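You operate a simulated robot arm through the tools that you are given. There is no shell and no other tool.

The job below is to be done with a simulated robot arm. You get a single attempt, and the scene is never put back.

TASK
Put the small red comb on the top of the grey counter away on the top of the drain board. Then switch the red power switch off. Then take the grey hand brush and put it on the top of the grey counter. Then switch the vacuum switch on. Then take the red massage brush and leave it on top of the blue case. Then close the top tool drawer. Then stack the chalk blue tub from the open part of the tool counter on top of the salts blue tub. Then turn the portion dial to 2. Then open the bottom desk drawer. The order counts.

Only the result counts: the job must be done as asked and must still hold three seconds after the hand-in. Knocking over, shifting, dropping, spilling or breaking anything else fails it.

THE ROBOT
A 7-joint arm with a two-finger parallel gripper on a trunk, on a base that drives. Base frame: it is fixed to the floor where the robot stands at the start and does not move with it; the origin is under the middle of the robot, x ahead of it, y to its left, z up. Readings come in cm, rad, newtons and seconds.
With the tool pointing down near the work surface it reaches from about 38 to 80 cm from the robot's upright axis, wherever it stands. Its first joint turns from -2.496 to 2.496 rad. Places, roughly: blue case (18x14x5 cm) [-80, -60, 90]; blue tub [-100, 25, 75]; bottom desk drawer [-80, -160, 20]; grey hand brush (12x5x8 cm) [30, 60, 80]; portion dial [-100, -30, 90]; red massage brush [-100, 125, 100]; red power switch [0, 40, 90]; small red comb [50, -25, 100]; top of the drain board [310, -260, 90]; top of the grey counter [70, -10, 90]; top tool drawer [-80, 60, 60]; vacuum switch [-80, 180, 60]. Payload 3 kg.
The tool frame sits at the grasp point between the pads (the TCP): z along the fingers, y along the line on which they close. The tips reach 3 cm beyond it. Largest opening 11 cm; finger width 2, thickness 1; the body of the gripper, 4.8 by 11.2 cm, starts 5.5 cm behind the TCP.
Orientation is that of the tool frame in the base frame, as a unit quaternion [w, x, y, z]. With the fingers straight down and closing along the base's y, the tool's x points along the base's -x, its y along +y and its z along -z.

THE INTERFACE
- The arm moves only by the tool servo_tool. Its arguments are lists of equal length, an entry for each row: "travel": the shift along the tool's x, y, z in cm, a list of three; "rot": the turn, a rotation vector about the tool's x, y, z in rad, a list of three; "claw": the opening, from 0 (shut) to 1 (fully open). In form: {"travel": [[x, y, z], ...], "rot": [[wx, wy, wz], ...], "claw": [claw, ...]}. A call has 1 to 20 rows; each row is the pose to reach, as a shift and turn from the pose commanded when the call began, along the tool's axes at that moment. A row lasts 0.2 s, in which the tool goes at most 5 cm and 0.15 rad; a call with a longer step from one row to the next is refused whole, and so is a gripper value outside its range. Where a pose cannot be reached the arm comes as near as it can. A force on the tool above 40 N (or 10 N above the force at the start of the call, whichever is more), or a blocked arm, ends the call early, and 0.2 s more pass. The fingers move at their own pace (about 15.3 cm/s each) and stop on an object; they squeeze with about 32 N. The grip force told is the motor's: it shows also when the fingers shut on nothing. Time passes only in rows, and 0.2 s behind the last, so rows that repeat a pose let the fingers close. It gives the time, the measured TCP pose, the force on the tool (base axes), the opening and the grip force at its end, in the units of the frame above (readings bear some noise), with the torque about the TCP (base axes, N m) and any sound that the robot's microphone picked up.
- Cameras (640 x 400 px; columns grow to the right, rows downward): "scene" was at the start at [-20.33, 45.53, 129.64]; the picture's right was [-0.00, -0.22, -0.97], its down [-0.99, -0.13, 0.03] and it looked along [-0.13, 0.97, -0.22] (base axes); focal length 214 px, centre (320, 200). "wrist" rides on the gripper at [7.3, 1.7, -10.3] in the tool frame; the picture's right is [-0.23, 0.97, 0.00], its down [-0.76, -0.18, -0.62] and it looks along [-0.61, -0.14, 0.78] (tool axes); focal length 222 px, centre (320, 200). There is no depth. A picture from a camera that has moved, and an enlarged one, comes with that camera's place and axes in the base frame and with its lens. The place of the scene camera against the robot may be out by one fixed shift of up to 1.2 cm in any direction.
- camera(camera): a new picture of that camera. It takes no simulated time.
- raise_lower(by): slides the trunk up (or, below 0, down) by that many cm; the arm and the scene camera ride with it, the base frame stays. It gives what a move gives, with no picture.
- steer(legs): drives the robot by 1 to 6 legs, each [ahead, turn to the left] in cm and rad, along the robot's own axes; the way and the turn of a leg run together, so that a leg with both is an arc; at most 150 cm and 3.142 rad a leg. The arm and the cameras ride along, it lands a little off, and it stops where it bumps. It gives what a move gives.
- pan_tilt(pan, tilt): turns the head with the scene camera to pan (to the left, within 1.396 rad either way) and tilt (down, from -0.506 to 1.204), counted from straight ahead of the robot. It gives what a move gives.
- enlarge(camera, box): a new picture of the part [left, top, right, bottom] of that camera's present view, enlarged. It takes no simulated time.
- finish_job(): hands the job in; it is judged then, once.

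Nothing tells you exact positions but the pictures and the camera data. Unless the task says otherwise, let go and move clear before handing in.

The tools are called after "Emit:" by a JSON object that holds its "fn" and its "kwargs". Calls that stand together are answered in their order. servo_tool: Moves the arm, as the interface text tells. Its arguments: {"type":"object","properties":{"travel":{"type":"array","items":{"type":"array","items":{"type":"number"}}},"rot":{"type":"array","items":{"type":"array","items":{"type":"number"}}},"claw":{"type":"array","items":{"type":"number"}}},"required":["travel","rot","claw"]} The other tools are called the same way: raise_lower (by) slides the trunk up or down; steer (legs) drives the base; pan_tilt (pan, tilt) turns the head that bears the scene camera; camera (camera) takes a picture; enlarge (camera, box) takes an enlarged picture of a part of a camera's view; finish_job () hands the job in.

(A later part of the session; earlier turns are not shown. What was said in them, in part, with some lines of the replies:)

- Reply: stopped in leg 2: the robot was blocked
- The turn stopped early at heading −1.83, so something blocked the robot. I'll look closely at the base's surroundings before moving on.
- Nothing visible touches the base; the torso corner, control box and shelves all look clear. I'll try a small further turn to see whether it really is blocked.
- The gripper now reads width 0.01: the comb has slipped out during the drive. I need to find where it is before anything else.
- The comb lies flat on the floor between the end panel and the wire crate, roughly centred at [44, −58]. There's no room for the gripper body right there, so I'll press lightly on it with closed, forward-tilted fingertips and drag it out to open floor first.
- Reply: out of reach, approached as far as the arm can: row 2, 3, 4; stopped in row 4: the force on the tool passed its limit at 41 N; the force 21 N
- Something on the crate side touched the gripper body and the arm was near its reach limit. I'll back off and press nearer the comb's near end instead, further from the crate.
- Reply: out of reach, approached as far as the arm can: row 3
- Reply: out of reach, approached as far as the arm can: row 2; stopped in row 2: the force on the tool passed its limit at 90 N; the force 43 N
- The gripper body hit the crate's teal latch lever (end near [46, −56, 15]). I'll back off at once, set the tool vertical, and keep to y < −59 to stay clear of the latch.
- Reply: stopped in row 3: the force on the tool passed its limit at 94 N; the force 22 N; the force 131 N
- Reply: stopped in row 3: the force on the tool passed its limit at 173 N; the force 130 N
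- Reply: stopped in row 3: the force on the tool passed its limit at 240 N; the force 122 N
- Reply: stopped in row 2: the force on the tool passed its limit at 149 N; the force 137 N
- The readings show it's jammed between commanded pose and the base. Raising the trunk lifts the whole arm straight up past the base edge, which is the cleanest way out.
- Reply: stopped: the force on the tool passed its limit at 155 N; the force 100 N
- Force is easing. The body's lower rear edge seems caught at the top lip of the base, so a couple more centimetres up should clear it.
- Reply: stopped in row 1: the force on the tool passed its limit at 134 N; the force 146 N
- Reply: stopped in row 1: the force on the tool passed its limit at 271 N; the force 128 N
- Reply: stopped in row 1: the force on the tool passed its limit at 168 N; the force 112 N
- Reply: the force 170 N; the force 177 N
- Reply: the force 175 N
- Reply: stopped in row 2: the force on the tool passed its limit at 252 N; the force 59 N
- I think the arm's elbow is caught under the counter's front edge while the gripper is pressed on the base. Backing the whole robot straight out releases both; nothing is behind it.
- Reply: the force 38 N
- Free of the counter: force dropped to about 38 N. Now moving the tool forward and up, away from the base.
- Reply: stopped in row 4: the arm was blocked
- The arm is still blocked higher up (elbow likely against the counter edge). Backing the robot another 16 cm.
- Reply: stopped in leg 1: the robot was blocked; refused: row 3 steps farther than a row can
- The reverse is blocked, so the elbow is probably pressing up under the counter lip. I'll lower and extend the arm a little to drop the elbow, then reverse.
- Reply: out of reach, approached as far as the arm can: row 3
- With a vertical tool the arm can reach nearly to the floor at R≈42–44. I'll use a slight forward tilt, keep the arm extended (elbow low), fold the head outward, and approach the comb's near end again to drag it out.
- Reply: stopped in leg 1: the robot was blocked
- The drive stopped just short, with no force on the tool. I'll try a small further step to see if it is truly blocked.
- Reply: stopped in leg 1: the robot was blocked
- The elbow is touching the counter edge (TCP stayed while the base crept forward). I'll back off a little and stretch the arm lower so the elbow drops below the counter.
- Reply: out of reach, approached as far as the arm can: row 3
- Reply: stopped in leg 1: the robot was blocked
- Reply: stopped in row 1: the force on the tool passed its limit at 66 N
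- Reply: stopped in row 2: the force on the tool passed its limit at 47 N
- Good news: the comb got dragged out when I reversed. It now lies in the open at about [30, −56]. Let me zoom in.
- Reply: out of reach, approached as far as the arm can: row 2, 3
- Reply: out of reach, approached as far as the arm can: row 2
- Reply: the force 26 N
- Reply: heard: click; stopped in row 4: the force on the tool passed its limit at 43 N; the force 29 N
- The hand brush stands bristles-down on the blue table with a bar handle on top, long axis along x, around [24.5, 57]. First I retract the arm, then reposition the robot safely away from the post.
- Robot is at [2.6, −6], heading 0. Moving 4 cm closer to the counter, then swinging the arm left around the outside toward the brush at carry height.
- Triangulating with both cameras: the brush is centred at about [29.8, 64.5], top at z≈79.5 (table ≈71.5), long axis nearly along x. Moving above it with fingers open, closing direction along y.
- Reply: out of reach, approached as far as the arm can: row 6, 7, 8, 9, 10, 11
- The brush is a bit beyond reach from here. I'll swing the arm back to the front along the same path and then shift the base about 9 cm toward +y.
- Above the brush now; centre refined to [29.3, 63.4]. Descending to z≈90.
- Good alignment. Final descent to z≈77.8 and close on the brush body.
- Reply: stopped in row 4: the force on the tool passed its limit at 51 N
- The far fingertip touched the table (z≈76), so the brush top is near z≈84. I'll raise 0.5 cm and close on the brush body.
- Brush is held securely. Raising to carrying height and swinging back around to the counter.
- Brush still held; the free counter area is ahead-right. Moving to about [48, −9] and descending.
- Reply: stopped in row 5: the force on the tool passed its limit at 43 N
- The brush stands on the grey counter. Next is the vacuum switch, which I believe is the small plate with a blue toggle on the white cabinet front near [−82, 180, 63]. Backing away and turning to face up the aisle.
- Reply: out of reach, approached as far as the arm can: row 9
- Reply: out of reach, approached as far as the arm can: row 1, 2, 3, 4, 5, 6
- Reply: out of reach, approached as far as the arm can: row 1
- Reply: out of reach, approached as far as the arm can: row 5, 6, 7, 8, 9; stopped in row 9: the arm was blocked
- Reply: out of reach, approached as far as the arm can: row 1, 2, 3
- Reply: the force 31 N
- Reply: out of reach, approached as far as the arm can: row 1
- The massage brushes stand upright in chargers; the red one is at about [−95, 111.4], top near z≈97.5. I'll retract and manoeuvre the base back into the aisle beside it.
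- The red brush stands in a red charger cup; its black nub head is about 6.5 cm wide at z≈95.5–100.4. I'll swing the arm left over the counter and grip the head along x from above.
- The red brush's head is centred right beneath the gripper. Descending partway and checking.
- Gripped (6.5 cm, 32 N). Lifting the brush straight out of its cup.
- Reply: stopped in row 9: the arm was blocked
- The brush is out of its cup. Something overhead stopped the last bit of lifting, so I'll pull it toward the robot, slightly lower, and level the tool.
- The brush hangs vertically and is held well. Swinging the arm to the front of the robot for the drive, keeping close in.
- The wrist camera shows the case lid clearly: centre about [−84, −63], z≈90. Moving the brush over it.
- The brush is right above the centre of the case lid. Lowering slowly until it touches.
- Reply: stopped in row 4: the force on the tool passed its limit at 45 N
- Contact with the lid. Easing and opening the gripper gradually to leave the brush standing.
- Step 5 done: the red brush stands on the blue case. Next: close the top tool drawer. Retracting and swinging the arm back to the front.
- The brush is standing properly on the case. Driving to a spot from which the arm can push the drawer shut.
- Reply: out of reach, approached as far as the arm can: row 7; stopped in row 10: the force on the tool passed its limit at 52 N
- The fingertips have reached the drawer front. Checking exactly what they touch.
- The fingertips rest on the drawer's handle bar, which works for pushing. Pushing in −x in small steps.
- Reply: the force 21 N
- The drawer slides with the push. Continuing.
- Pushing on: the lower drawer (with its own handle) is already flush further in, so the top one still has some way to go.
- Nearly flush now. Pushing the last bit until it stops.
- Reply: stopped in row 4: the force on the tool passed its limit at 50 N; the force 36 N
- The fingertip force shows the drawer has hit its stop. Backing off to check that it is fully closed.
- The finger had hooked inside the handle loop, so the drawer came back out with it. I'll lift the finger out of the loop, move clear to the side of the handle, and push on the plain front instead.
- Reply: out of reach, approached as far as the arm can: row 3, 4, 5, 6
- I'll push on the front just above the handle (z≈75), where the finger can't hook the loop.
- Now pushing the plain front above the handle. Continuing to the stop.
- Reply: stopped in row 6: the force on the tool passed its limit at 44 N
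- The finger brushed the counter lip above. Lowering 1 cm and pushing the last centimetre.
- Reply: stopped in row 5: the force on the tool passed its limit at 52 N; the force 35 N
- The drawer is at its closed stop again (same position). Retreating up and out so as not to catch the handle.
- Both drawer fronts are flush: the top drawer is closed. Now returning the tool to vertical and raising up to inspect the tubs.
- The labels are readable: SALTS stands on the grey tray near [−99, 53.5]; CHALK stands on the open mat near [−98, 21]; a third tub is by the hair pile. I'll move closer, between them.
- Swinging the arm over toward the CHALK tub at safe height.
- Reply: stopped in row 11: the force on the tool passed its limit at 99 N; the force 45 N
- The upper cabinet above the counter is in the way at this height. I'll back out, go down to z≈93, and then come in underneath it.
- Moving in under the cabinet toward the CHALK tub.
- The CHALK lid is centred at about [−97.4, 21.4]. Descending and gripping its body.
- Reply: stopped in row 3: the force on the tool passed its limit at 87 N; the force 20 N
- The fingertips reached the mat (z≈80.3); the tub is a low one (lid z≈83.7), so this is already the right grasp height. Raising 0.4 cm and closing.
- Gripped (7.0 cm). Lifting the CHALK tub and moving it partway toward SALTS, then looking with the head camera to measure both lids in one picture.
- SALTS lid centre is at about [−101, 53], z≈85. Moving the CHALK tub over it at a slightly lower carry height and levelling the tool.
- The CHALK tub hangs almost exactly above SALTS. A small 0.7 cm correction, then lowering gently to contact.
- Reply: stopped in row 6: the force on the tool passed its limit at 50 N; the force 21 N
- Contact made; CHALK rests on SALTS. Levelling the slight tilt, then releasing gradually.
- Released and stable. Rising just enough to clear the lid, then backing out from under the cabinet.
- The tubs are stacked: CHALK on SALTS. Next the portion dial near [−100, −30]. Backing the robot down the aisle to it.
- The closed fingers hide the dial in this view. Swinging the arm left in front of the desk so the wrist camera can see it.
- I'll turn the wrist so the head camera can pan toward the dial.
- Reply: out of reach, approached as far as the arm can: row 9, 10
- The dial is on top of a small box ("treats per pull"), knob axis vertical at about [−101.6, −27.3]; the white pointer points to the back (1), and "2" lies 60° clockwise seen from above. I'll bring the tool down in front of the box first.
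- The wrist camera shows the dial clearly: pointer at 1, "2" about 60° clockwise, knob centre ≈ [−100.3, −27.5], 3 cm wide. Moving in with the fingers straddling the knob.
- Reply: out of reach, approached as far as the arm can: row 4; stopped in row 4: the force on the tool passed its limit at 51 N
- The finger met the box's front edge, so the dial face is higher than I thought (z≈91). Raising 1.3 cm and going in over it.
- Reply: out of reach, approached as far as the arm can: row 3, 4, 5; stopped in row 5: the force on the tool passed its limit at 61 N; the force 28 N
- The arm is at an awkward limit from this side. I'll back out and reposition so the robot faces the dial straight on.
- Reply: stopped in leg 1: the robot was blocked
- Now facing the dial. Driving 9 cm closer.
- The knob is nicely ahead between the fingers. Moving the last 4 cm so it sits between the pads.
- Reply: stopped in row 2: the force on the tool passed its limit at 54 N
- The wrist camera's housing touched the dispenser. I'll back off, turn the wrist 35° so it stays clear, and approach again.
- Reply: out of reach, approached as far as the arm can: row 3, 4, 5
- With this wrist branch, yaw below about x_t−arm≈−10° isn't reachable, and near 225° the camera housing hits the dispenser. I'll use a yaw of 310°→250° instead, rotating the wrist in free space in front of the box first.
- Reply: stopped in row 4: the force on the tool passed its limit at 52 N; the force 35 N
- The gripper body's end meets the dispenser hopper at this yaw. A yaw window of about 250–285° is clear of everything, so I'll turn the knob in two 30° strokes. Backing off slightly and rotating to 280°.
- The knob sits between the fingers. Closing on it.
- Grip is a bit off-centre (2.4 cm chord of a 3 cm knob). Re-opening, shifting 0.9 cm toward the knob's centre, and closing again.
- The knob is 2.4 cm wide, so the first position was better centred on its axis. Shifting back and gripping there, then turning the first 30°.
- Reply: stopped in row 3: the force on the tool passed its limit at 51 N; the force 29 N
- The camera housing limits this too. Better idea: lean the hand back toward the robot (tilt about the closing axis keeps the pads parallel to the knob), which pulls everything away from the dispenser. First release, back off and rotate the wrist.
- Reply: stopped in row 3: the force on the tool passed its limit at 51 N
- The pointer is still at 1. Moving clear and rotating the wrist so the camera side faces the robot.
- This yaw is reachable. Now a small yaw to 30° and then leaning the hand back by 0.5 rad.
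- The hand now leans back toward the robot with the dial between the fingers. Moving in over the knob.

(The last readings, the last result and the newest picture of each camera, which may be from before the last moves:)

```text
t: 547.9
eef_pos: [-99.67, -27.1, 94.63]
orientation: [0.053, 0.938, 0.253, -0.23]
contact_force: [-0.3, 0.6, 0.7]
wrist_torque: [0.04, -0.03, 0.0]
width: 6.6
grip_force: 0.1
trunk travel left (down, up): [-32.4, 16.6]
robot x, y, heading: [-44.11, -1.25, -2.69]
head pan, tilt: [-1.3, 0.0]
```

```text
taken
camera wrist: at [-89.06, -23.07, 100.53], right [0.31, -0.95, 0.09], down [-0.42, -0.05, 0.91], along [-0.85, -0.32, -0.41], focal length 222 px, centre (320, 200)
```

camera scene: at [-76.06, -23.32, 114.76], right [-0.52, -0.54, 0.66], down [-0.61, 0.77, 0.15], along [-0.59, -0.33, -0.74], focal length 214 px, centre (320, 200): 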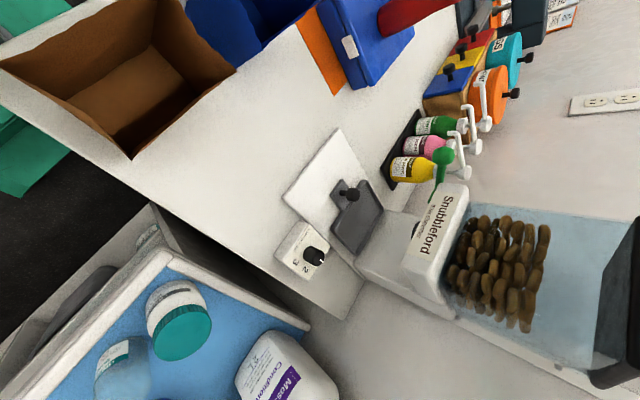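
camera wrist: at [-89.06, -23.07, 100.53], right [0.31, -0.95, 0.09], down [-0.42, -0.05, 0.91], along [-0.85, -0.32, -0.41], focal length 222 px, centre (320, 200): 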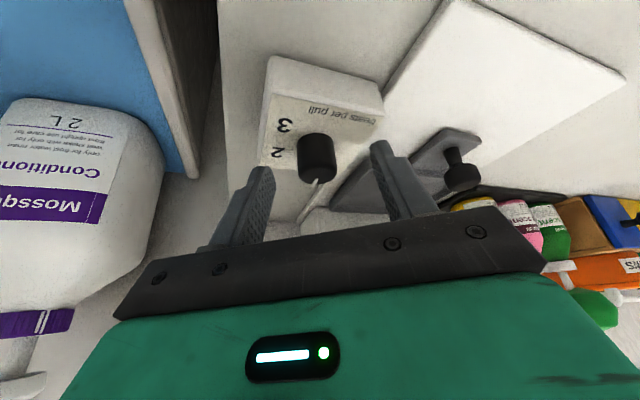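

The knob is between the pads. A slight shift and closing.

Emit:
{"fn": "servo_tool", "kwargs": {"travel": [[0.35, 0, 0], [0.35, 0, 0], [0.35, 0, 0], [0.35, 0, 0], [0.35, 0, 0]], "rot": [[0, 0, 0], [0, 0, 0], [0, 0, 0], [0, 0, 0], [0, 0, 0]], "claw": [0.45, 0.32, 0.2, 0, 0]}}

Emit:
{"fn": "camera", "kwargs": {"camera": "wrist"}}

```text
t: 549.1
eef_pos: [-99.4, -26.69, 94.52]
orientation: [0.054, 0.938, 0.254, -0.23]
contact_force: [-6.9, 7.8, 0.2]
wrist_torque: [-0.13, 0.31, -0.13]
width: 2.4
grip_force: 44.9
trunk travel left (down, up): [-32.4, 16.6]
robot x, y, heading: [-44.22, -1.64, -2.688]
head pan, tilt: [-1.3, 0.0]
```

```text
taken
camera wrist: at [-88.76, -22.79, 100.33], right [0.31, -0.95, 0.09], down [-0.42, -0.05, 0.91], along [-0.85, -0.32, -0.41], focal length 222 px, centre (320, 200)
```

wrist: 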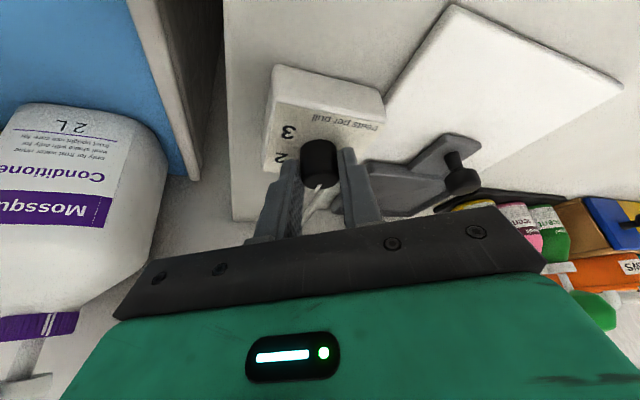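

Gripped. Now rotating the tool clockwise about the knob's vertical axis by 60° in small rows.

Emit:
{"fn": "servo_tool", "kwargs": {"travel": [[-0.013, 0.126, 0.004], [-0.041, 0.25, 0.016], [-0.082, 0.368, 0.035], [-0.137, 0.479, 0.062], [-0.206, 0.582, 0.094], [-0.284, 0.673, 0.133], [-0.372, 0.752, 0.177], [-0.469, 0.819, 0.226]], "rot": [[0.06, 0.0023, 0.1164], [0.12, 0.0046, 0.2327], [0.18, 0.0068, 0.3491], [0.24, 0.0091, 0.4655], [0.2998, 0.0114, 0.5818], [0.3597, 0.0137, 0.6982], [0.4197, 0.0159, 0.8146], [0.4796, 0.0182, 0.931]], "claw": [0, 0, 0, 0, 0, 0, 0, 0]}}

Emit:
{"fn": "camera", "kwargs": {"camera": "wrist"}}

```text
t: 550.9
eef_pos: [-99.35, -27.88, 94.48]
orientation: [-0.068, 0.939, -0.25, -0.226]
contact_force: [-25.8, 0.3, 23.2]
wrist_torque: [-0.29, 0.65, 0.1]
width: 2.39
grip_force: 44.7
trunk travel left (down, up): [-32.4, 16.6]
robot x, y, heading: [-44.39, -1.13, -2.689]
head pan, tilt: [-1.3, 0.0]
```

```text
taken
camera wrist: at [-90.54, -35.03, 100.28], right [-0.66, -0.74, 0.09], down [-0.26, 0.34, 0.91], along [-0.7, 0.58, -0.41], focal length 222 px, centre (320, 200)
```

wrist: 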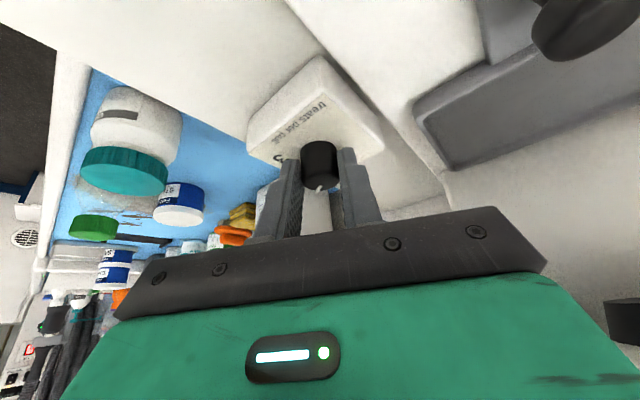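

The knob turned along with the gripper. Releasing and withdrawing along the finger direction.

Emit:
{"fn": "servo_tool", "kwargs": {"travel": [[0, 0, 0], [0, 0, 0], [0, 0, 0], [0, 0, -1.5], [0, 0, -4], [0, 0, -7]], "rot": [[0, 0, 0], [0, 0, 0], [0, 0, 0], [0, 0, 0], [0, 0, 0], [0, 0, 0]], "claw": [0.3, 0.4, 0.5, 0.5, 0.5, 0.5]}}

Emit:
{"fn": "camera", "kwargs": {"camera": "wrist"}}

Emit:
{"fn": "enlarge", "kwargs": {"camera": "wrist", "box": [220, 40, 420, 240]}}

```text
t: 552.3
eef_pos: [-96.46, -29.41, 100.61]
orientation: [-0.068, 0.94, -0.249, -0.224]
contact_force: [-0.6, -0.4, -0.3]
wrist_torque: [-0.02, 0.0, 0.01]
width: 5.48
grip_force: 0.0
trunk travel left (down, up): [-32.4, 16.6]
robot x, y, heading: [-44.09, -1.44, -2.685]
head pan, tilt: [-1.3, 0.0]
```

```text
taken
camera wrist: at [-87.65, -36.68, 106.44], right [-0.66, -0.74, 0.09], down [-0.26, 0.34, 0.91], along [-0.7, 0.58, -0.42], focal length 222 px, centre (320, 200)
```

wrist: 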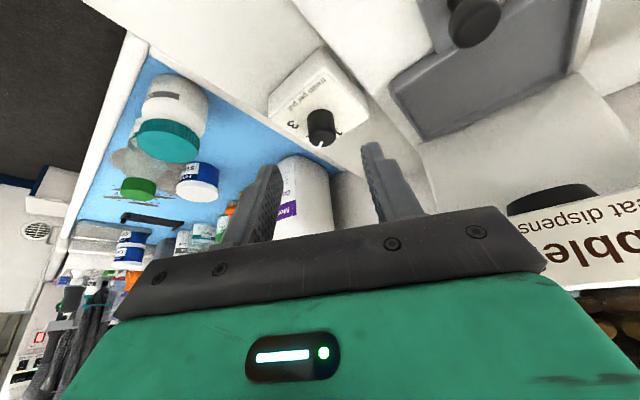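

```text
2.00 times, centred on (320, 140) of wrist
camera zoom: at [-87.65, -36.68, 106.44], right [-0.66, -0.74, 0.09], down [-0.26, 0.34, 0.91], along [-0.7, 0.58, -0.42], focal length 444 px, centre (320, 320)
```

zoom: 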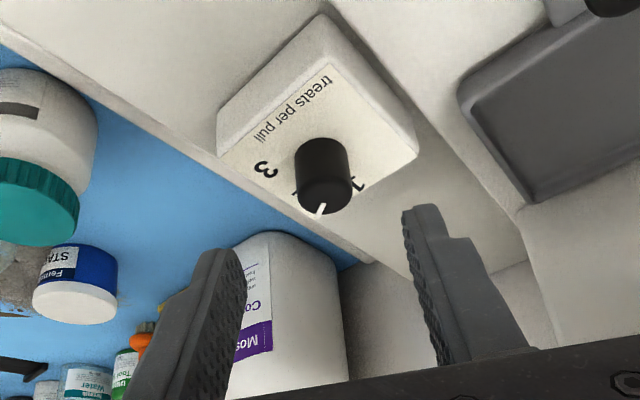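

The pointer has moved away from 1. Let me verify from a more overhead angle with the head camera.

Emit:
{"fn": "pan_tilt", "kwargs": {"pan": 0.0, "tilt": 0.6}}

Emit:
{"fn": "camera", "kwargs": {"camera": "scene"}}

```text
t: 553.8
eef_pos: [-96.4, -29.36, 100.51]
orientation: [-0.069, 0.939, -0.25, -0.225]
contact_force: [-0.3, 0.6, -0.4]
wrist_torque: [0.02, -0.01, -0.06]
width: 5.5
grip_force: 0.1
trunk travel left (down, up): [-32.4, 16.6]
robot x, y, heading: [-44.47, -1.53, -2.687]
head pan, tilt: [0.0, 0.6]
```

```text
taken
camera scene: at [-99.09, -27.76, 105.69], right [0.5, 0.87, 0.02], down [0.86, -0.5, 0.12], along [0.12, -0.05, -0.99], focal length 214 px, centre (320, 200)
```

scene: 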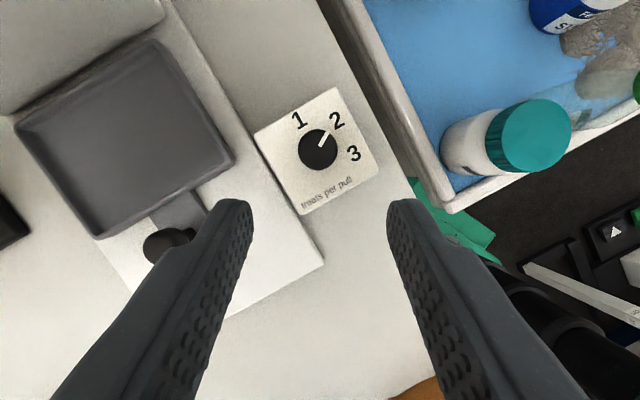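

The pointer is exactly on 2. Last task: the bottom desk drawer (handle around [−71, −162.5, 16]). Retracting the arm first.

Emit:
{"fn": "pan_tilt", "kwargs": {"pan": -1.2, "tilt": 0.0}}

Emit:
{"fn": "servo_tool", "kwargs": {"travel": [[0.8, -2.1, -2.8], [1.6, -4.2, -5.7], [2.4, -6.4, -8.5], [3.2, -8.5, -11.4], [4.06, -10.65, -14.2]], "rot": [[0, 0.09, 0], [0, 0.19, 0], [0, 0.29, 0], [0, 0.39, 0], [0, 0.48, 0]], "claw": [0.5, 0.3, 0, 0, 0]}}

Emit:
{"fn": "camera", "kwargs": {"camera": "wrist"}}

```text
t: 555.1
eef_pos: [-96.5, -29.47, 100.59]
orientation: [-0.069, 0.939, -0.25, -0.225]
contact_force: [0.4, 0.1, 0.4]
wrist_torque: [0.03, -0.02, -0.01]
width: 5.51
grip_force: 0.1
trunk travel left (down, up): [-32.4, 16.6]
robot x, y, heading: [-44.22, -1.08, -2.688]
head pan, tilt: [-1.201, 0.0]
```

```text
t: 556.4
eef_pos: [-82.42, -25.66, 111.43]
orientation: [-0.008, 0.966, -0.258, 0.004]
contact_force: [0.0, 0.2, -0.7]
wrist_torque: [0.01, -0.02, 0.02]
width: 0.01
grip_force: 32.6
trunk travel left (down, up): [-32.4, 16.6]
robot x, y, heading: [-44.1, -1.07, -2.69]
head pan, tilt: [-1.201, 0.0]
```

```text
taken
camera wrist: at [-77.13, -30.79, 121.66], right [-0.68, -0.73, -0.02], down [-0.58, 0.53, 0.62], along [-0.45, 0.43, -0.78], focal length 222 px, centre (320, 200)
```

wrist: 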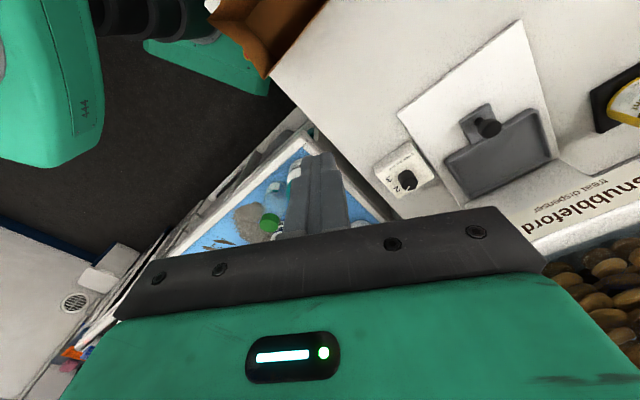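

Emit:
{"fn": "steer", "kwargs": {"legs": [[-22, 0]]}}

Emit:
{"fn": "steer", "kwargs": {"legs": [[0, 0.6]]}}

Emit:
{"fn": "steer", "kwargs": {"legs": [[0, 0.55]]}}

Emit:
{"fn": "steer", "kwargs": {"legs": [[70, 0]]}}

```text
t: 558.0
eef_pos: [-62.46, -15.94, 111.26]
orientation: [-0.008, 0.967, -0.256, 0.005]
contact_force: [-1.1, -0.6, 0.0]
wrist_torque: [0.0, -0.01, 0.01]
width: 0.0
grip_force: 31.8
trunk travel left (down, up): [-32.4, 16.6]
robot x, y, heading: [-24.13, 8.5, -2.683]
head pan, tilt: [-1.201, 0.0]
```

```text
t: 560.1
eef_pos: [-42.63, -33.28, 111.31]
orientation: [-0.008, 0.999, 0.036, 0.002]
contact_force: [1.1, 0.1, 0.1]
wrist_torque: [-0.01, 0.04, 0.01]
width: 0.0
grip_force: 31.7
trunk travel left (down, up): [-32.4, 16.6]
robot x, y, heading: [-26.28, 9.21, -2.092]
head pan, tilt: [-1.201, 0.0]
```

```text
t: 562.1
eef_pos: [-18.07, -35.5, 111.51]
orientation: [-0.009, 0.952, 0.305, 0.0]
contact_force: [-0.2, 0.2, 0.2]
wrist_torque: [-0.02, 0.0, -0.02]
width: 0.0
grip_force: 32.6
trunk travel left (down, up): [-32.4, 16.6]
robot x, y, heading: [-28.26, 8.95, -1.543]
head pan, tilt: [-1.201, 0.0]
```

```text
t: 565.9
eef_pos: [-15.71, -105.43, 111.45]
orientation: [-0.009, 0.951, 0.308, -0.001]
contact_force: [-0.7, 0.0, 0.5]
wrist_torque: [0.0, 0.01, 0.04]
width: 0.0
grip_force: 31.6
trunk travel left (down, up): [-32.4, 16.6]
robot x, y, heading: [-26.85, -61.01, -1.54]
head pan, tilt: [-1.201, 0.0]
```

Emit:
{"fn": "steer", "kwargs": {"legs": [[60, 0]]}}

Emit:
{"fn": "pan_tilt", "kwargs": {"pan": -0.6, "tilt": -0.5}}

Emit:
{"fn": "camera", "kwargs": {"camera": "scene"}}

```text
t: 569.3
eef_pos: [-13.84, -166.06, 111.41]
orientation: [-0.009, 0.951, 0.31, -0.001]
contact_force: [0.6, 0.2, 0.2]
wrist_torque: [-0.02, -0.02, 0.0]
width: 0.0
grip_force: 32.2
trunk travel left (down, up): [-32.4, 16.6]
robot x, y, heading: [-24.46, -121.11, -1.54]
head pan, tilt: [-1.201, 0.0]
```

```text
t: 570.3
eef_pos: [-13.87, -166.06, 111.53]
orientation: [-0.009, 0.951, 0.311, 0.0]
contact_force: [0.1, 0.4, 0.1]
wrist_torque: [0.02, 0.01, -0.02]
width: 0.03
grip_force: 31.7
trunk travel left (down, up): [-32.4, 16.6]
robot x, y, heading: [-24.65, -121.66, -1.535]
head pan, tilt: [-0.6, -0.499]
```

```text
taken
camera scene: at [-28.06, -171.68, 117.89], right [-0.48, 0.66, 0.58], down [0.55, 0.74, -0.39], along [-0.68, 0.13, -0.72], focal length 214 px, centre (320, 200)
```

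scene: 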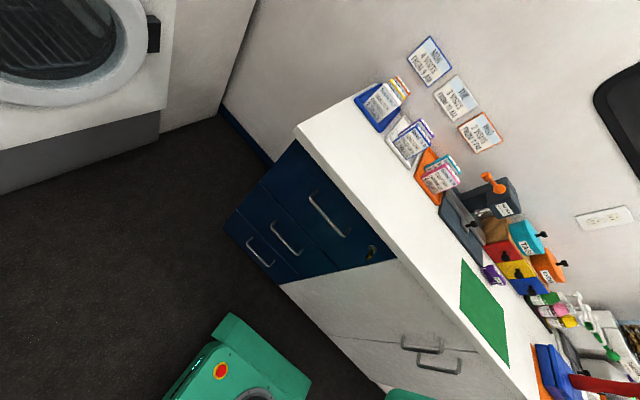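

The three blue drawers are visible; the bottom handle is near [−70.5, −158.5, 16]. Moving to a spot in front of it, a bit further away from the desk.

Emit:
{"fn": "pan_tilt", "kwargs": {"pan": -1.2, "tilt": 0.0}}

Emit:
{"fn": "steer", "kwargs": {"legs": [[0, 0.3], [39, 0]]}}

Emit:
{"fn": "raise_lower", "kwargs": {"by": -32}}

```text
t: 571.3
eef_pos: [-13.79, -166.23, 111.55]
orientation: [-0.01, 0.951, 0.31, -0.001]
contact_force: [0.2, -0.8, 1.3]
wrist_torque: [-0.03, 0.01, -0.05]
width: 0.02
grip_force: 31.8
trunk travel left (down, up): [-32.4, 16.6]
robot x, y, heading: [-24.39, -121.71, -1.54]
head pan, tilt: [-1.201, 0.0]
```

```text
t: 574.8
eef_pos: [11.68, -197.77, 111.57]
orientation: [-0.009, 0.893, 0.449, -0.002]
contact_force: [0.0, -0.1, -1.0]
wrist_torque: [0.01, 0.03, 0.03]
width: 0.0
grip_force: 31.9
trunk travel left (down, up): [-32.4, 16.6]
robot x, y, heading: [-11.17, -158.18, -1.244]
head pan, tilt: [-1.201, 0.0]
```

```text
t: 577.9
eef_pos: [11.63, -197.76, 79.66]
orientation: [-0.009, 0.894, 0.449, -0.002]
contact_force: [-0.7, 0.7, 0.1]
wrist_torque: [0.0, 0.0, -0.01]
width: 0.0
grip_force: 32.3
trunk travel left (down, up): [-0.4, 48.6]
robot x, y, heading: [-11.02, -158.43, -1.243]
head pan, tilt: [-1.201, 0.0]
```

Now lowering the tool in the free area and turning the wrist for the hook posture.

Emit:
{"fn": "servo_tool", "kwargs": {"travel": [[0, 0, 4.2], [0, 0, 8.4], [0, 0, 12.6], [0, 0, 16.8], [0, 0, 21], [0, 0, 25.2], [0, 0, 29.4], [0, 0, 33.6], [0, 0, 37.8], [0, 0, 42], [0, 0, 45]], "rot": [[0, 0, 0.055], [0, 0, 0.11], [0, 0, 0.165], [0, 0, 0.22], [0, 0, 0.275], [0, 0, 0.33], [0, 0, 0.385], [0, 0, 0.44], [0, 0, 0.495], [0, 0, 0.55], [0, 0, 0.604]], "claw": [0, 0, 0, 0, 0, 0, 0, 0, 0, 0, 0]}}

Emit:
{"fn": "camera", "kwargs": {"camera": "wrist"}}

```text
t: 580.3
eef_pos: [11.11, -197.0, 34.47]
orientation: [-0.008, 0.987, 0.162, -0.004]
contact_force: [-0.3, 0.8, 0.2]
wrist_torque: [0.01, 0.01, 0.02]
width: 0.0
grip_force: 32.1
trunk travel left (down, up): [-0.4, 48.6]
robot x, y, heading: [-11.78, -157.97, -1.242]
head pan, tilt: [-1.201, 0.0]
```

```text
taken
camera wrist: at [18.74, -196.54, 44.76], right [0.1, -1.0, -0.02], down [-0.77, -0.08, 0.63], along [-0.63, -0.05, -0.78], focal length 222 px, centre (320, 200)
```

wrist: 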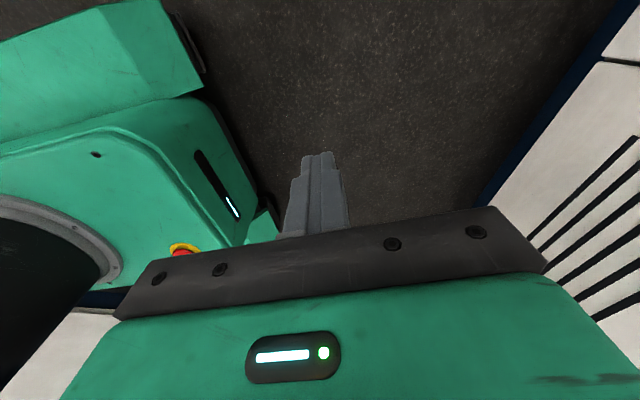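

Emit:
{"fn": "servo_tool", "kwargs": {"travel": [[0, 1, 1], [0, 2, 2], [0, 3, 3], [0, 4, 4], [0, 5, 5], [0, 6, 6]], "rot": [[-0.125, 0, 0], [-0.25, 0, 0], [-0.375, 0, 0], [-0.5, 0, 0], [-0.625, 0, 0], [-0.75, 0, 0]], "claw": [0, 0, 0, 0, 0, 0]}}

Emit:
{"fn": "steer", "kwargs": {"legs": [[0, -0.65]]}}

Emit:
{"fn": "steer", "kwargs": {"legs": [[0, -0.65]]}}

Emit:
{"fn": "steer", "kwargs": {"legs": [[0, -0.6]]}}

Emit:
{"fn": "camera", "kwargs": {"camera": "wrist"}}

```text
t: 581.7
eef_pos: [12.87, -202.76, 28.48]
orientation: [0.355, 0.921, 0.153, 0.055]
contact_force: [-0.8, -0.5, -0.5]
wrist_torque: [0.03, 0.0, -0.01]
width: 0.02
grip_force: 32.6
trunk travel left (down, up): [-0.4, 48.6]
robot x, y, heading: [-10.95, -158.09, -1.246]
head pan, tilt: [-1.201, 0.0]
```

```text
t: 583.9
eef_pos: [-18.71, -207.96, 28.54]
orientation: [0.353, 0.922, -0.149, -0.06]
contact_force: [-0.1, 1.0, 0.3]
wrist_torque: [-0.03, -0.02, 0.01]
width: 0.0
grip_force: 32.0
trunk travel left (down, up): [-0.4, 48.6]
robot x, y, heading: [-8.54, -158.56, -1.894]
head pan, tilt: [-1.201, 0.0]
```

```text
t: 586.1
eef_pos: [-46.41, -192.14, 28.6]
orientation: [0.316, 0.827, -0.433, -0.169]
contact_force: [0.1, -0.5, -0.6]
wrist_torque: [0.02, -0.01, 0.01]
width: 0.03
grip_force: 31.9
trunk travel left (down, up): [-0.4, 48.6]
robot x, y, heading: [-6.94, -160.91, -2.53]
head pan, tilt: [-1.201, 0.0]
```

```text
t: 588.2
eef_pos: [-57.26, -164.54, 28.51]
orientation: [0.252, 0.663, -0.657, -0.254]
contact_force: [-0.3, 0.4, -0.2]
wrist_torque: [0.0, -0.03, -0.01]
width: 0.0
grip_force: 31.9
trunk travel left (down, up): [-0.4, 48.6]
robot x, y, heading: [-7.22, -163.48, -3.119]
head pan, tilt: [-1.201, 0.0]
```

```text
taken
camera wrist: at [-51.46, -171.84, 37.35], right [-0.73, 0.22, 0.65], down [0.54, 0.76, 0.35], along [-0.42, 0.61, -0.67], focal length 222 px, centre (320, 200)
```

wrist: 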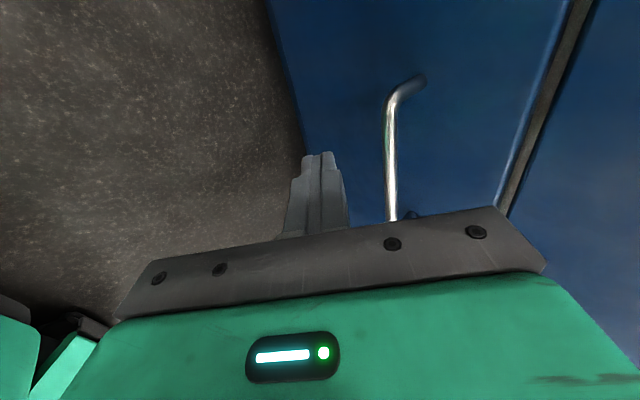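

The handle of the bottom drawer is clearly visible (bar along y at z≈24–25, x≈−68 to −70). Moving sideways toward its middle and slightly up.

Emit:
{"fn": "servo_tool", "kwargs": {"travel": [[-2.2, 0.8, 0.0], [-4.4, 1.6, 0.1], [-6.5, 2.6, 0.2]], "rot": [[0, 0, 0], [0, 0, 0], [0, 0, 0]], "claw": [0, 0, 0]}}

Emit:
{"fn": "camera", "kwargs": {"camera": "wrist"}}

```text
t: 589.0
eef_pos: [-59.23, -158.02, 30.17]
orientation: [0.251, 0.663, -0.658, -0.254]
contact_force: [0.4, -0.7, -0.1]
wrist_torque: [0.02, 0.01, 0.01]
width: 0.02
grip_force: 31.7
trunk travel left (down, up): [-0.4, 48.6]
robot x, y, heading: [-7.21, -163.66, -3.122]
head pan, tilt: [-1.201, 0.0]
```

```text
taken
camera wrist: at [-53.49, -165.34, 39.03], right [-0.72, 0.22, 0.65], down [0.54, 0.76, 0.35], along [-0.42, 0.61, -0.67], focal length 222 px, centre (320, 200)
```

wrist: 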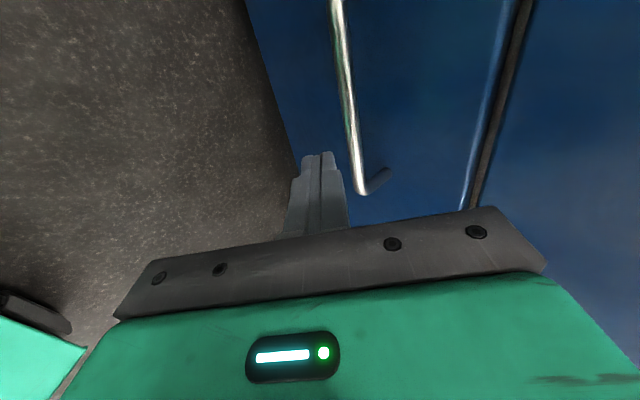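

The handle bar is at about x≈−69, z≈24, spanning y −165…−148, with a generous gap behind it. Driving forward so the fingertips are behind and above the bar.

Emit:
{"fn": "steer", "kwargs": {"legs": [[7, 0]]}}

Emit:
{"fn": "camera", "kwargs": {"camera": "wrist"}}

```text
t: 589.9
eef_pos: [-62.47, -158.11, 30.19]
orientation: [-0.25, -0.661, 0.662, 0.25]
contact_force: [38.0, 8.2, 45.6]
wrist_torque: [0.43, 0.19, -0.23]
width: 0.0
grip_force: 32.6
trunk travel left (down, up): [-0.4, 48.6]
robot x, y, heading: [-10.8, -163.87, -3.129]
head pan, tilt: [-1.201, 0.0]
stopped in leg 1: the force on the tool passed its limit at 480 N (the readings are from after the stop); the commanded pose is now the measured one
```

```text
taken
camera wrist: at [-56.81, -165.4, 39.17], right [-0.73, 0.23, 0.64], down [0.55, 0.76, 0.35], along [-0.41, 0.61, -0.68], focal length 222 px, centre (320, 200)
```

wrist: 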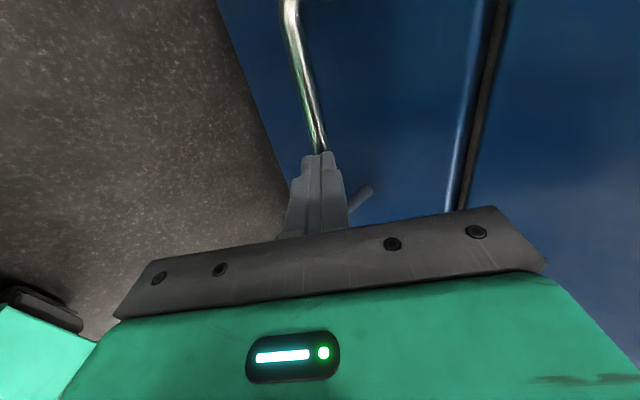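

The fingertip bumped the bar: it is nearer and higher than estimated, at about x≈−65, z≈27.8. I'll lift over it, go behind it, and lower.

Emit:
{"fn": "servo_tool", "kwargs": {"travel": [[-0.3, 0.3, -1.2], [-1, 1.81, -2.8], [-1, 3.1, -1.7], [-1, 4.36, -0.56]], "rot": [[0, 0, 0], [0, 0, 0], [0, 0, 0], [0, 0, 0]], "claw": [0, 0, 0, 0]}}

Emit:
{"fn": "camera", "kwargs": {"camera": "wrist"}}

```text
t: 590.9
eef_pos: [-65.47, -156.9, 33.37]
orientation: [-0.249, -0.661, 0.662, 0.25]
contact_force: [-0.1, -0.1, 0.0]
wrist_torque: [0.02, 0.0, -0.01]
width: 0.04
grip_force: 32.1
trunk travel left (down, up): [-0.4, 48.6]
robot x, y, heading: [-10.64, -163.86, -3.122]
head pan, tilt: [-1.201, 0.0]
```

```text
taken
camera wrist: at [-59.84, -164.33, 42.36], right [-0.73, 0.23, 0.64], down [0.55, 0.76, 0.35], along [-0.41, 0.61, -0.68], focal length 222 px, centre (320, 200)
```

wrist: 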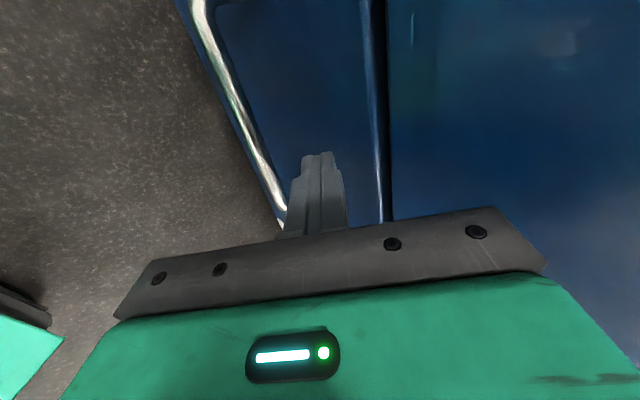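

The finger is now behind and above the bar. Lowering it into the gap.

Emit:
{"fn": "servo_tool", "kwargs": {"travel": [[0, -0.6, 0.7], [0, -1.2, 1.4], [0, -1.8, 2.05], [0, -2.3, 2.6]], "rot": [[0, 0, 0], [0, 0, 0], [0, 0, 0], [0, 0, 0]], "claw": [0, 0, 0, 0]}}

Emit:
{"fn": "camera", "kwargs": {"camera": "wrist"}}

```text
t: 591.9
eef_pos: [-65.4, -157.01, 29.98]
orientation: [-0.249, -0.661, 0.662, 0.249]
contact_force: [-0.1, -0.6, -0.3]
wrist_torque: [0.02, -0.02, -0.02]
width: 0.0
grip_force: 32.2
trunk travel left (down, up): [-0.4, 48.6]
robot x, y, heading: [-10.59, -164.09, -3.125]
head pan, tilt: [-1.201, 0.0]
```

```text
taken
camera wrist: at [-59.84, -164.36, 38.89], right [-0.73, 0.23, 0.64], down [0.55, 0.76, 0.35], along [-0.41, 0.61, -0.68], focal length 222 px, centre (320, 200)
```

wrist: 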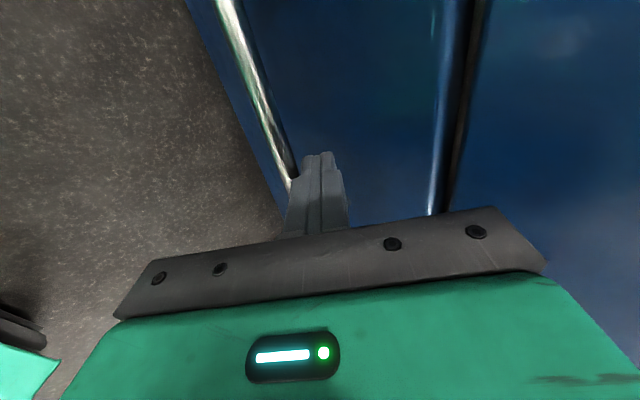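

Lowering a touch more, then pulling gently by reversing a few centimetres.

Emit:
{"fn": "servo_tool", "kwargs": {"travel": [[0, -0.25, 0.3], [0, -0.5, 0.6]], "rot": [[0, 0, 0], [0, 0, 0]], "claw": [0, 0]}}

Emit:
{"fn": "steer", "kwargs": {"legs": [[-3, 0]]}}

Emit:
{"fn": "camera", "kwargs": {"camera": "wrist"}}

```text
t: 592.5
eef_pos: [-65.53, -157.05, 29.51]
orientation: [0.251, 0.661, -0.661, -0.251]
contact_force: [-1.1, 1.2, 26.6]
wrist_torque: [-0.08, -0.04, -0.02]
width: 0.0
grip_force: 31.6
trunk travel left (down, up): [-0.4, 48.6]
robot x, y, heading: [-11.2, -163.93, -3.117]
head pan, tilt: [-1.201, 0.0]
```

```text
t: 593.3
eef_pos: [-62.44, -157.17, 29.36]
orientation: [0.25, 0.662, -0.661, -0.25]
contact_force: [-2.0, -4.3, 31.1]
wrist_torque: [-0.02, -0.17, -0.12]
width: 0.0
grip_force: 32.4
trunk travel left (down, up): [-0.4, 48.6]
robot x, y, heading: [-7.52, -163.66, -3.125]
head pan, tilt: [-1.201, 0.0]
```

```text
taken
camera wrist: at [-56.8, -164.38, 38.17], right [-0.73, 0.23, 0.64], down [0.55, 0.76, 0.35], along [-0.41, 0.61, -0.68], focal length 222 px, centre (320, 200)
```

wrist: 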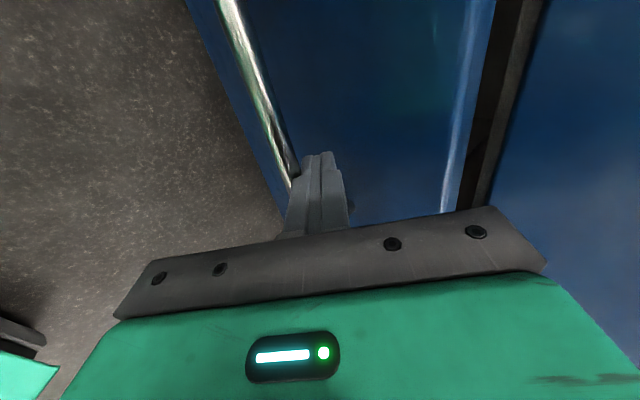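

The drawer follows. Continuing to pull by reversing in steps.

Emit:
{"fn": "steer", "kwargs": {"legs": [[-5, 0]]}}

Emit:
{"fn": "steer", "kwargs": {"legs": [[-6, 0]]}}

Emit:
{"fn": "camera", "kwargs": {"camera": "wrist"}}

```text
t: 594.2
eef_pos: [-57.55, -157.04, 29.33]
orientation: [-0.25, -0.661, 0.662, 0.25]
contact_force: [-1.2, -5.1, 11.7]
wrist_torque: [-0.02, -0.03, -0.08]
width: 0.0
grip_force: 32.3
trunk travel left (down, up): [-0.4, 48.6]
robot x, y, heading: [-2.78, -163.84, -3.121]
head pan, tilt: [-1.201, 0.0]
```

```text
t: 595.2
eef_pos: [-51.45, -156.89, 29.27]
orientation: [-0.25, -0.662, 0.662, 0.25]
contact_force: [-2.1, 0.9, 0.8]
wrist_torque: [0.0, 0.02, -0.02]
width: 0.03
grip_force: 31.8
trunk travel left (down, up): [-0.4, 48.6]
robot x, y, heading: [3.17, -163.21, -3.12]
head pan, tilt: [-1.201, 0.0]
```

```text
taken
camera wrist: at [-45.83, -164.18, 38.2], right [-0.73, 0.23, 0.64], down [0.55, 0.76, 0.35], along [-0.41, 0.61, -0.68], focal length 222 px, centre (320, 200)
```

wrist: 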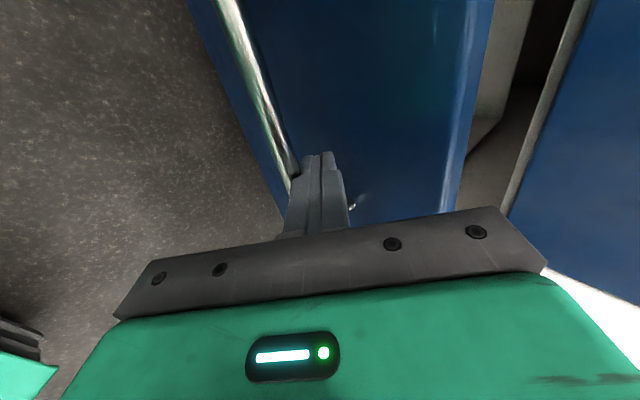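

It's already 14 cm out. Continuing until it reaches its stop.

Emit:
{"fn": "steer", "kwargs": {"legs": [[-6, 0]]}}

Emit:
{"fn": "steer", "kwargs": {"legs": [[-6, 0]]}}

Emit:
{"fn": "camera", "kwargs": {"camera": "wrist"}}

```text
t: 596.2
eef_pos: [-45.58, -156.73, 29.36]
orientation: [0.25, 0.662, -0.661, -0.249]
contact_force: [-1.0, -0.8, -0.3]
wrist_torque: [0.0, 0.0, 0.02]
width: 0.02
grip_force: 32.0
trunk travel left (down, up): [-0.4, 48.6]
robot x, y, heading: [9.2, -163.52, -3.122]
head pan, tilt: [-1.201, 0.0]
```

```text
t: 597.1
eef_pos: [-39.34, -156.79, 29.38]
orientation: [-0.25, -0.661, 0.662, 0.25]
contact_force: [0.1, 0.1, 1.1]
wrist_torque: [0.01, -0.01, 0.02]
width: 0.0
grip_force: 32.3
trunk travel left (down, up): [-0.4, 48.6]
robot x, y, heading: [15.23, -163.08, -3.125]
head pan, tilt: [-1.201, 0.0]
```

```text
taken
camera wrist: at [-33.76, -163.94, 38.3], right [-0.73, 0.23, 0.64], down [0.55, 0.76, 0.35], along [-0.41, 0.61, -0.68], focal length 222 px, centre (320, 200)
```

wrist: 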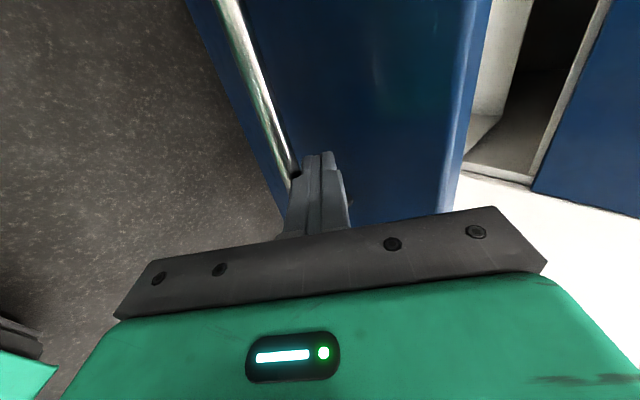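

Emit:
{"fn": "steer", "kwargs": {"legs": [[-5, 0]]}}

Emit:
{"fn": "steer", "kwargs": {"legs": [[-4, 0]]}}

Emit:
{"fn": "camera", "kwargs": {"camera": "wrist"}}

```text
t: 598.1
eef_pos: [-34.43, -156.51, 29.38]
orientation: [0.25, 0.662, -0.661, -0.25]
contact_force: [0.5, 0.1, -1.1]
wrist_torque: [0.02, -0.03, 0.02]
width: 0.0
grip_force: 32.4
trunk travel left (down, up): [-0.4, 48.6]
robot x, y, heading: [20.52, -163.37, -3.122]
head pan, tilt: [-1.201, 0.0]
```

```text
t: 599.0
eef_pos: [-31.33, -156.26, 29.92]
orientation: [0.253, 0.661, -0.658, -0.256]
contact_force: [-0.4, -1.1, -0.5]
wrist_torque: [0.02, -0.01, 0.0]
width: 0.02
grip_force: 31.7
trunk travel left (down, up): [-0.4, 48.6]
robot x, y, heading: [23.99, -162.75, -3.123]
head pan, tilt: [-1.201, 0.0]
stopped in leg 1: the force on the tool passed its limit at 50 N (the readings are from after the stop); the commanded pose is now the measured one
```

```text
taken
camera wrist: at [-25.51, -163.68, 38.72], right [-0.72, 0.22, 0.66], down [0.55, 0.76, 0.35], along [-0.42, 0.61, -0.67], focal length 222 px, centre (320, 200)
```

wrist: 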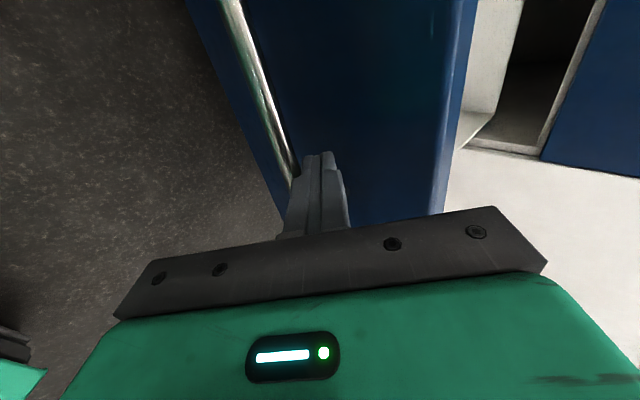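

The drawer hit its end stop (about 34 cm out). Unhooking by lifting straight up, then backing away.

Emit:
{"fn": "servo_tool", "kwargs": {"travel": [[0, 0.66, -0.75], [0, 1.65, -1.9], [0, 3.3, -3.75], [0, 5.3, -6.0]], "rot": [[0, 0, 0], [0, 0, 0], [0, 0, 0], [0, 0, 0]], "claw": [0, 0, 0, 0]}}

Emit:
{"fn": "steer", "kwargs": {"legs": [[-15, 0]]}}

Emit:
{"fn": "camera", "kwargs": {"camera": "wrist"}}

```text
t: 600.0
eef_pos: [-31.0, -156.56, 37.89]
orientation: [0.253, 0.661, -0.658, -0.257]
contact_force: [0.5, 0.3, -1.2]
wrist_torque: [0.01, 0.02, -0.03]
width: 0.0
grip_force: 31.5
trunk travel left (down, up): [-0.4, 48.6]
robot x, y, heading: [23.81, -163.27, -3.124]
head pan, tilt: [-1.201, 0.0]
```

```text
t: 601.4
eef_pos: [-15.88, -156.15, 37.91]
orientation: [0.253, 0.66, -0.659, -0.257]
contact_force: [-0.3, 0.0, -0.4]
wrist_torque: [0.02, 0.01, 0.01]
width: 0.02
grip_force: 31.8
trunk travel left (down, up): [-0.4, 48.6]
robot x, y, heading: [38.83, -162.62, -3.129]
head pan, tilt: [-1.201, 0.0]
```

```text
taken
camera wrist: at [-10.15, -163.5, 46.66], right [-0.72, 0.22, 0.65], down [0.55, 0.76, 0.35], along [-0.42, 0.61, -0.67], focal length 222 px, centre (320, 200)
```

wrist: 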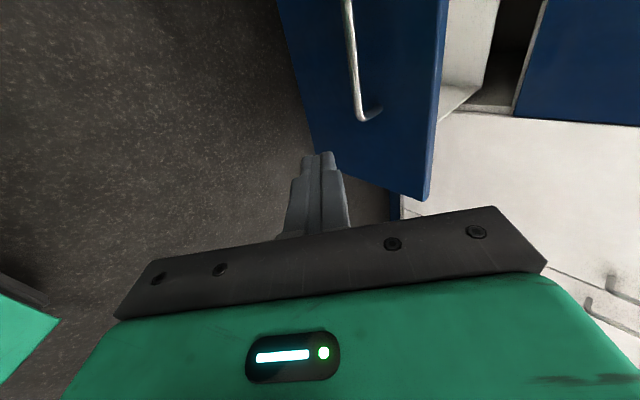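

The drawer stays open. Raising up to take a final overall look at the desk and the tool counter before handing in.

Emit:
{"fn": "servo_tool", "kwargs": {"travel": [[0, 1.2, -2.8], [0, 2.4, -5.6], [0, 3.6, -8.4], [0, 4.8, -11.2], [0, 6, -14], [0, 7.2, -16.8]], "rot": [[0.125, 0, 0], [0.25, 0, 0], [0.375, 0, 0], [0.5, 0, 0], [0.625, 0, 0], [0.73, 0, 0]], "claw": [0, 0, 0, 0, 0, 0]}}

Emit:
{"fn": "raise_lower", "kwargs": {"by": 45}}

Emit:
{"fn": "pan_tilt", "kwargs": {"pan": 1.0, "tilt": -0.5}}

Emit:
{"fn": "camera", "kwargs": {"camera": "scene"}}

```text
t: 602.8
eef_pos: [-9.88, -156.26, 55.39]
orientation: [0.001, -0.706, 0.708, 0.002]
contact_force: [0.5, -0.3, -0.3]
wrist_torque: [0.0, -0.01, -0.02]
width: 0.01
grip_force: 31.8
trunk travel left (down, up): [-0.4, 48.6]
robot x, y, heading: [38.66, -162.76, -3.127]
head pan, tilt: [-1.201, 0.0]
```

```text
refused: 45 is not a number from -40 to 40
```

```text
t: 604.9
eef_pos: [-10.03, -156.34, 55.39]
orientation: [-0.001, -0.707, 0.707, 0.003]
contact_force: [-0.5, -0.3, 0.6]
wrist_torque: [-0.02, -0.01, -0.01]
width: 0.0
grip_force: 31.7
trunk travel left (down, up): [-0.4, 48.6]
robot x, y, heading: [39.19, -162.96, -3.129]
head pan, tilt: [1.0, -0.499]
```

```text
taken
camera scene: at [-15.66, -141.04, 63.68], right [0.54, 0.0, -0.84], down [-0.4, -0.88, -0.26], along [-0.74, 0.48, -0.47], focal length 214 px, centre (320, 200)
```

scene: 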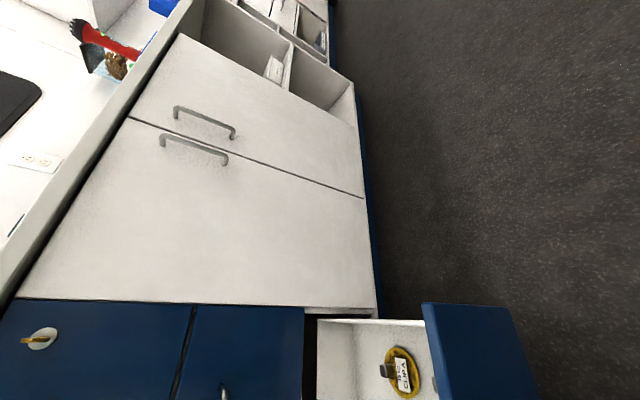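

Emit:
{"fn": "raise_lower", "kwargs": {"by": 38}}

Emit:
{"fn": "pan_tilt", "kwargs": {"pan": 0.6, "tilt": -0.5}}

Emit:
{"fn": "camera", "kwargs": {"camera": "scene"}}

Emit:
{"fn": "pan_tilt", "kwargs": {"pan": 1.2, "tilt": -0.45}}

Emit:
{"fn": "camera", "kwargs": {"camera": "scene"}}

```text
t: 608.5
eef_pos: [-10.14, -156.3, 93.22]
orientation: [0.0, -0.707, 0.707, 0.004]
contact_force: [0.0, 0.2, 0.2]
wrist_torque: [0.01, 0.0, 0.0]
width: 0.01
grip_force: 31.9
trunk travel left (down, up): [-38.4, 10.6]
robot x, y, heading: [38.9, -162.97, -3.129]
head pan, tilt: [1.0, -0.499]
```

```text
t: 609.4
eef_pos: [-10.11, -156.12, 93.3]
orientation: [0.0, 0.708, -0.707, -0.004]
contact_force: [-0.2, -0.3, -0.1]
wrist_torque: [0.01, -0.01, 0.02]
width: 0.0
grip_force: 31.8
trunk travel left (down, up): [-38.4, 10.6]
robot x, y, heading: [39.12, -163.0, -3.126]
head pan, tilt: [0.6, -0.499]
```

```text
taken
camera scene: at [-13.84, -141.03, 99.78], right [0.82, 0.0, -0.57], down [-0.27, -0.88, -0.4], along [-0.5, 0.48, -0.72], focal length 214 px, centre (320, 200)
```

scene: 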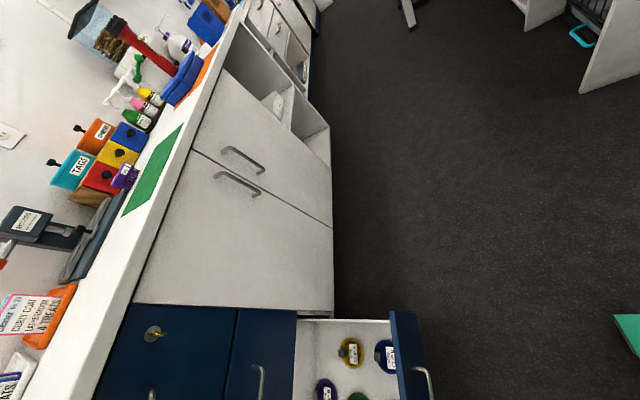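

```text
t: 610.4
eef_pos: [-10.1, -156.38, 93.26]
orientation: [0.0, -0.707, 0.707, 0.005]
contact_force: [-0.4, 0.4, -0.1]
wrist_torque: [-0.02, 0.01, -0.01]
width: 0.0
grip_force: 31.5
trunk travel left (down, up): [-38.4, 10.6]
robot x, y, heading: [39.23, -162.72, -3.127]
head pan, tilt: [1.201, -0.45]
```

```text
taken
camera scene: at [-16.57, -141.38, 102.79], right [0.36, 0.0, -0.93], down [-0.41, -0.9, -0.16], along [-0.84, 0.44, -0.32], focal length 214 px, centre (320, 200)
```

scene: 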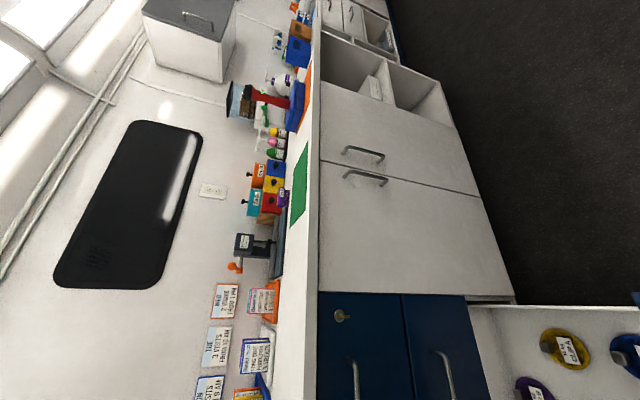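

Emit:
{"fn": "enlarge", "kwargs": {"camera": "scene", "box": [230, 0, 430, 130]}}

```text
3.08 times, centred on (330, 65) of scene
camera zoom: at [-16.57, -141.38, 102.79], right [0.36, 0.0, -0.93], down [-0.41, -0.9, -0.16], along [-0.84, 0.44, -0.32], focal length 660 px, centre (289, 615)
```

zoom: 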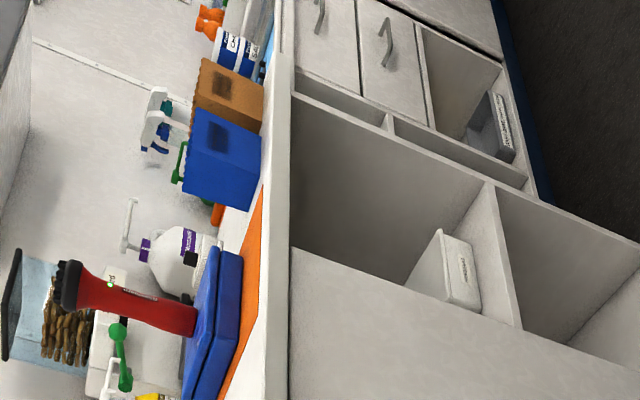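

The final view shows everything in place: both tool drawers are flush, CHALK sits on SALTS, the red brush stands on the blue case and the bottom desk drawer is open. The gripper is empty and clear, so I'm handing in.

Emit:
{"fn": "finish_job", "kwargs": {}}

```text
The job is handed in.
```

All nine tasks are done in the order asked and the job is handed in. I don't know the judging result, and a few bumps along the way could count against it.

| Step | Result | How I know |
|---|---|---|
| Small red comb | Standing on the drain board | Seen after release |
| Red power switch | Off | Click heard, green light out |
| Grey hand brush | Standing on the grey counter | Seen after release |
| Vacuum switch | On | Green light stayed lit after I let go |
| Red massage brush | Standing upright on the blue case | Still there in the last picture |
| Top tool drawer | Closed | Flush in the last picture |
| Chalk blue tub | Stacked on the salts blue tub | Still stacked in the last picture |
| Portion dial | Pointing at 2 | Seen from above after turning |
| Bottom desk drawer | Open to its stop, about 34 cm | Seen open in the last picture |

What went wrong along the way:
- **Comb dropped:** it slipped out of the gripper during the first drive and fell to the floor under the counter. I picked it up again and placed it as asked.
- **Hard contacts under the counter:** while reaching for the comb, the arm pressed the wire crate's latch, the counter's end panel and its own base. Force readings reached roughly 270 N.
- **Other bumps:** I also touched an upper cabinet, the treat dispenser, the desk corner and the bottom drawer's handle, the last with a brief 480 N spike.

I saw nothing shifted or knocked over in the pictures, but I did not go back to check the crate's exact position.
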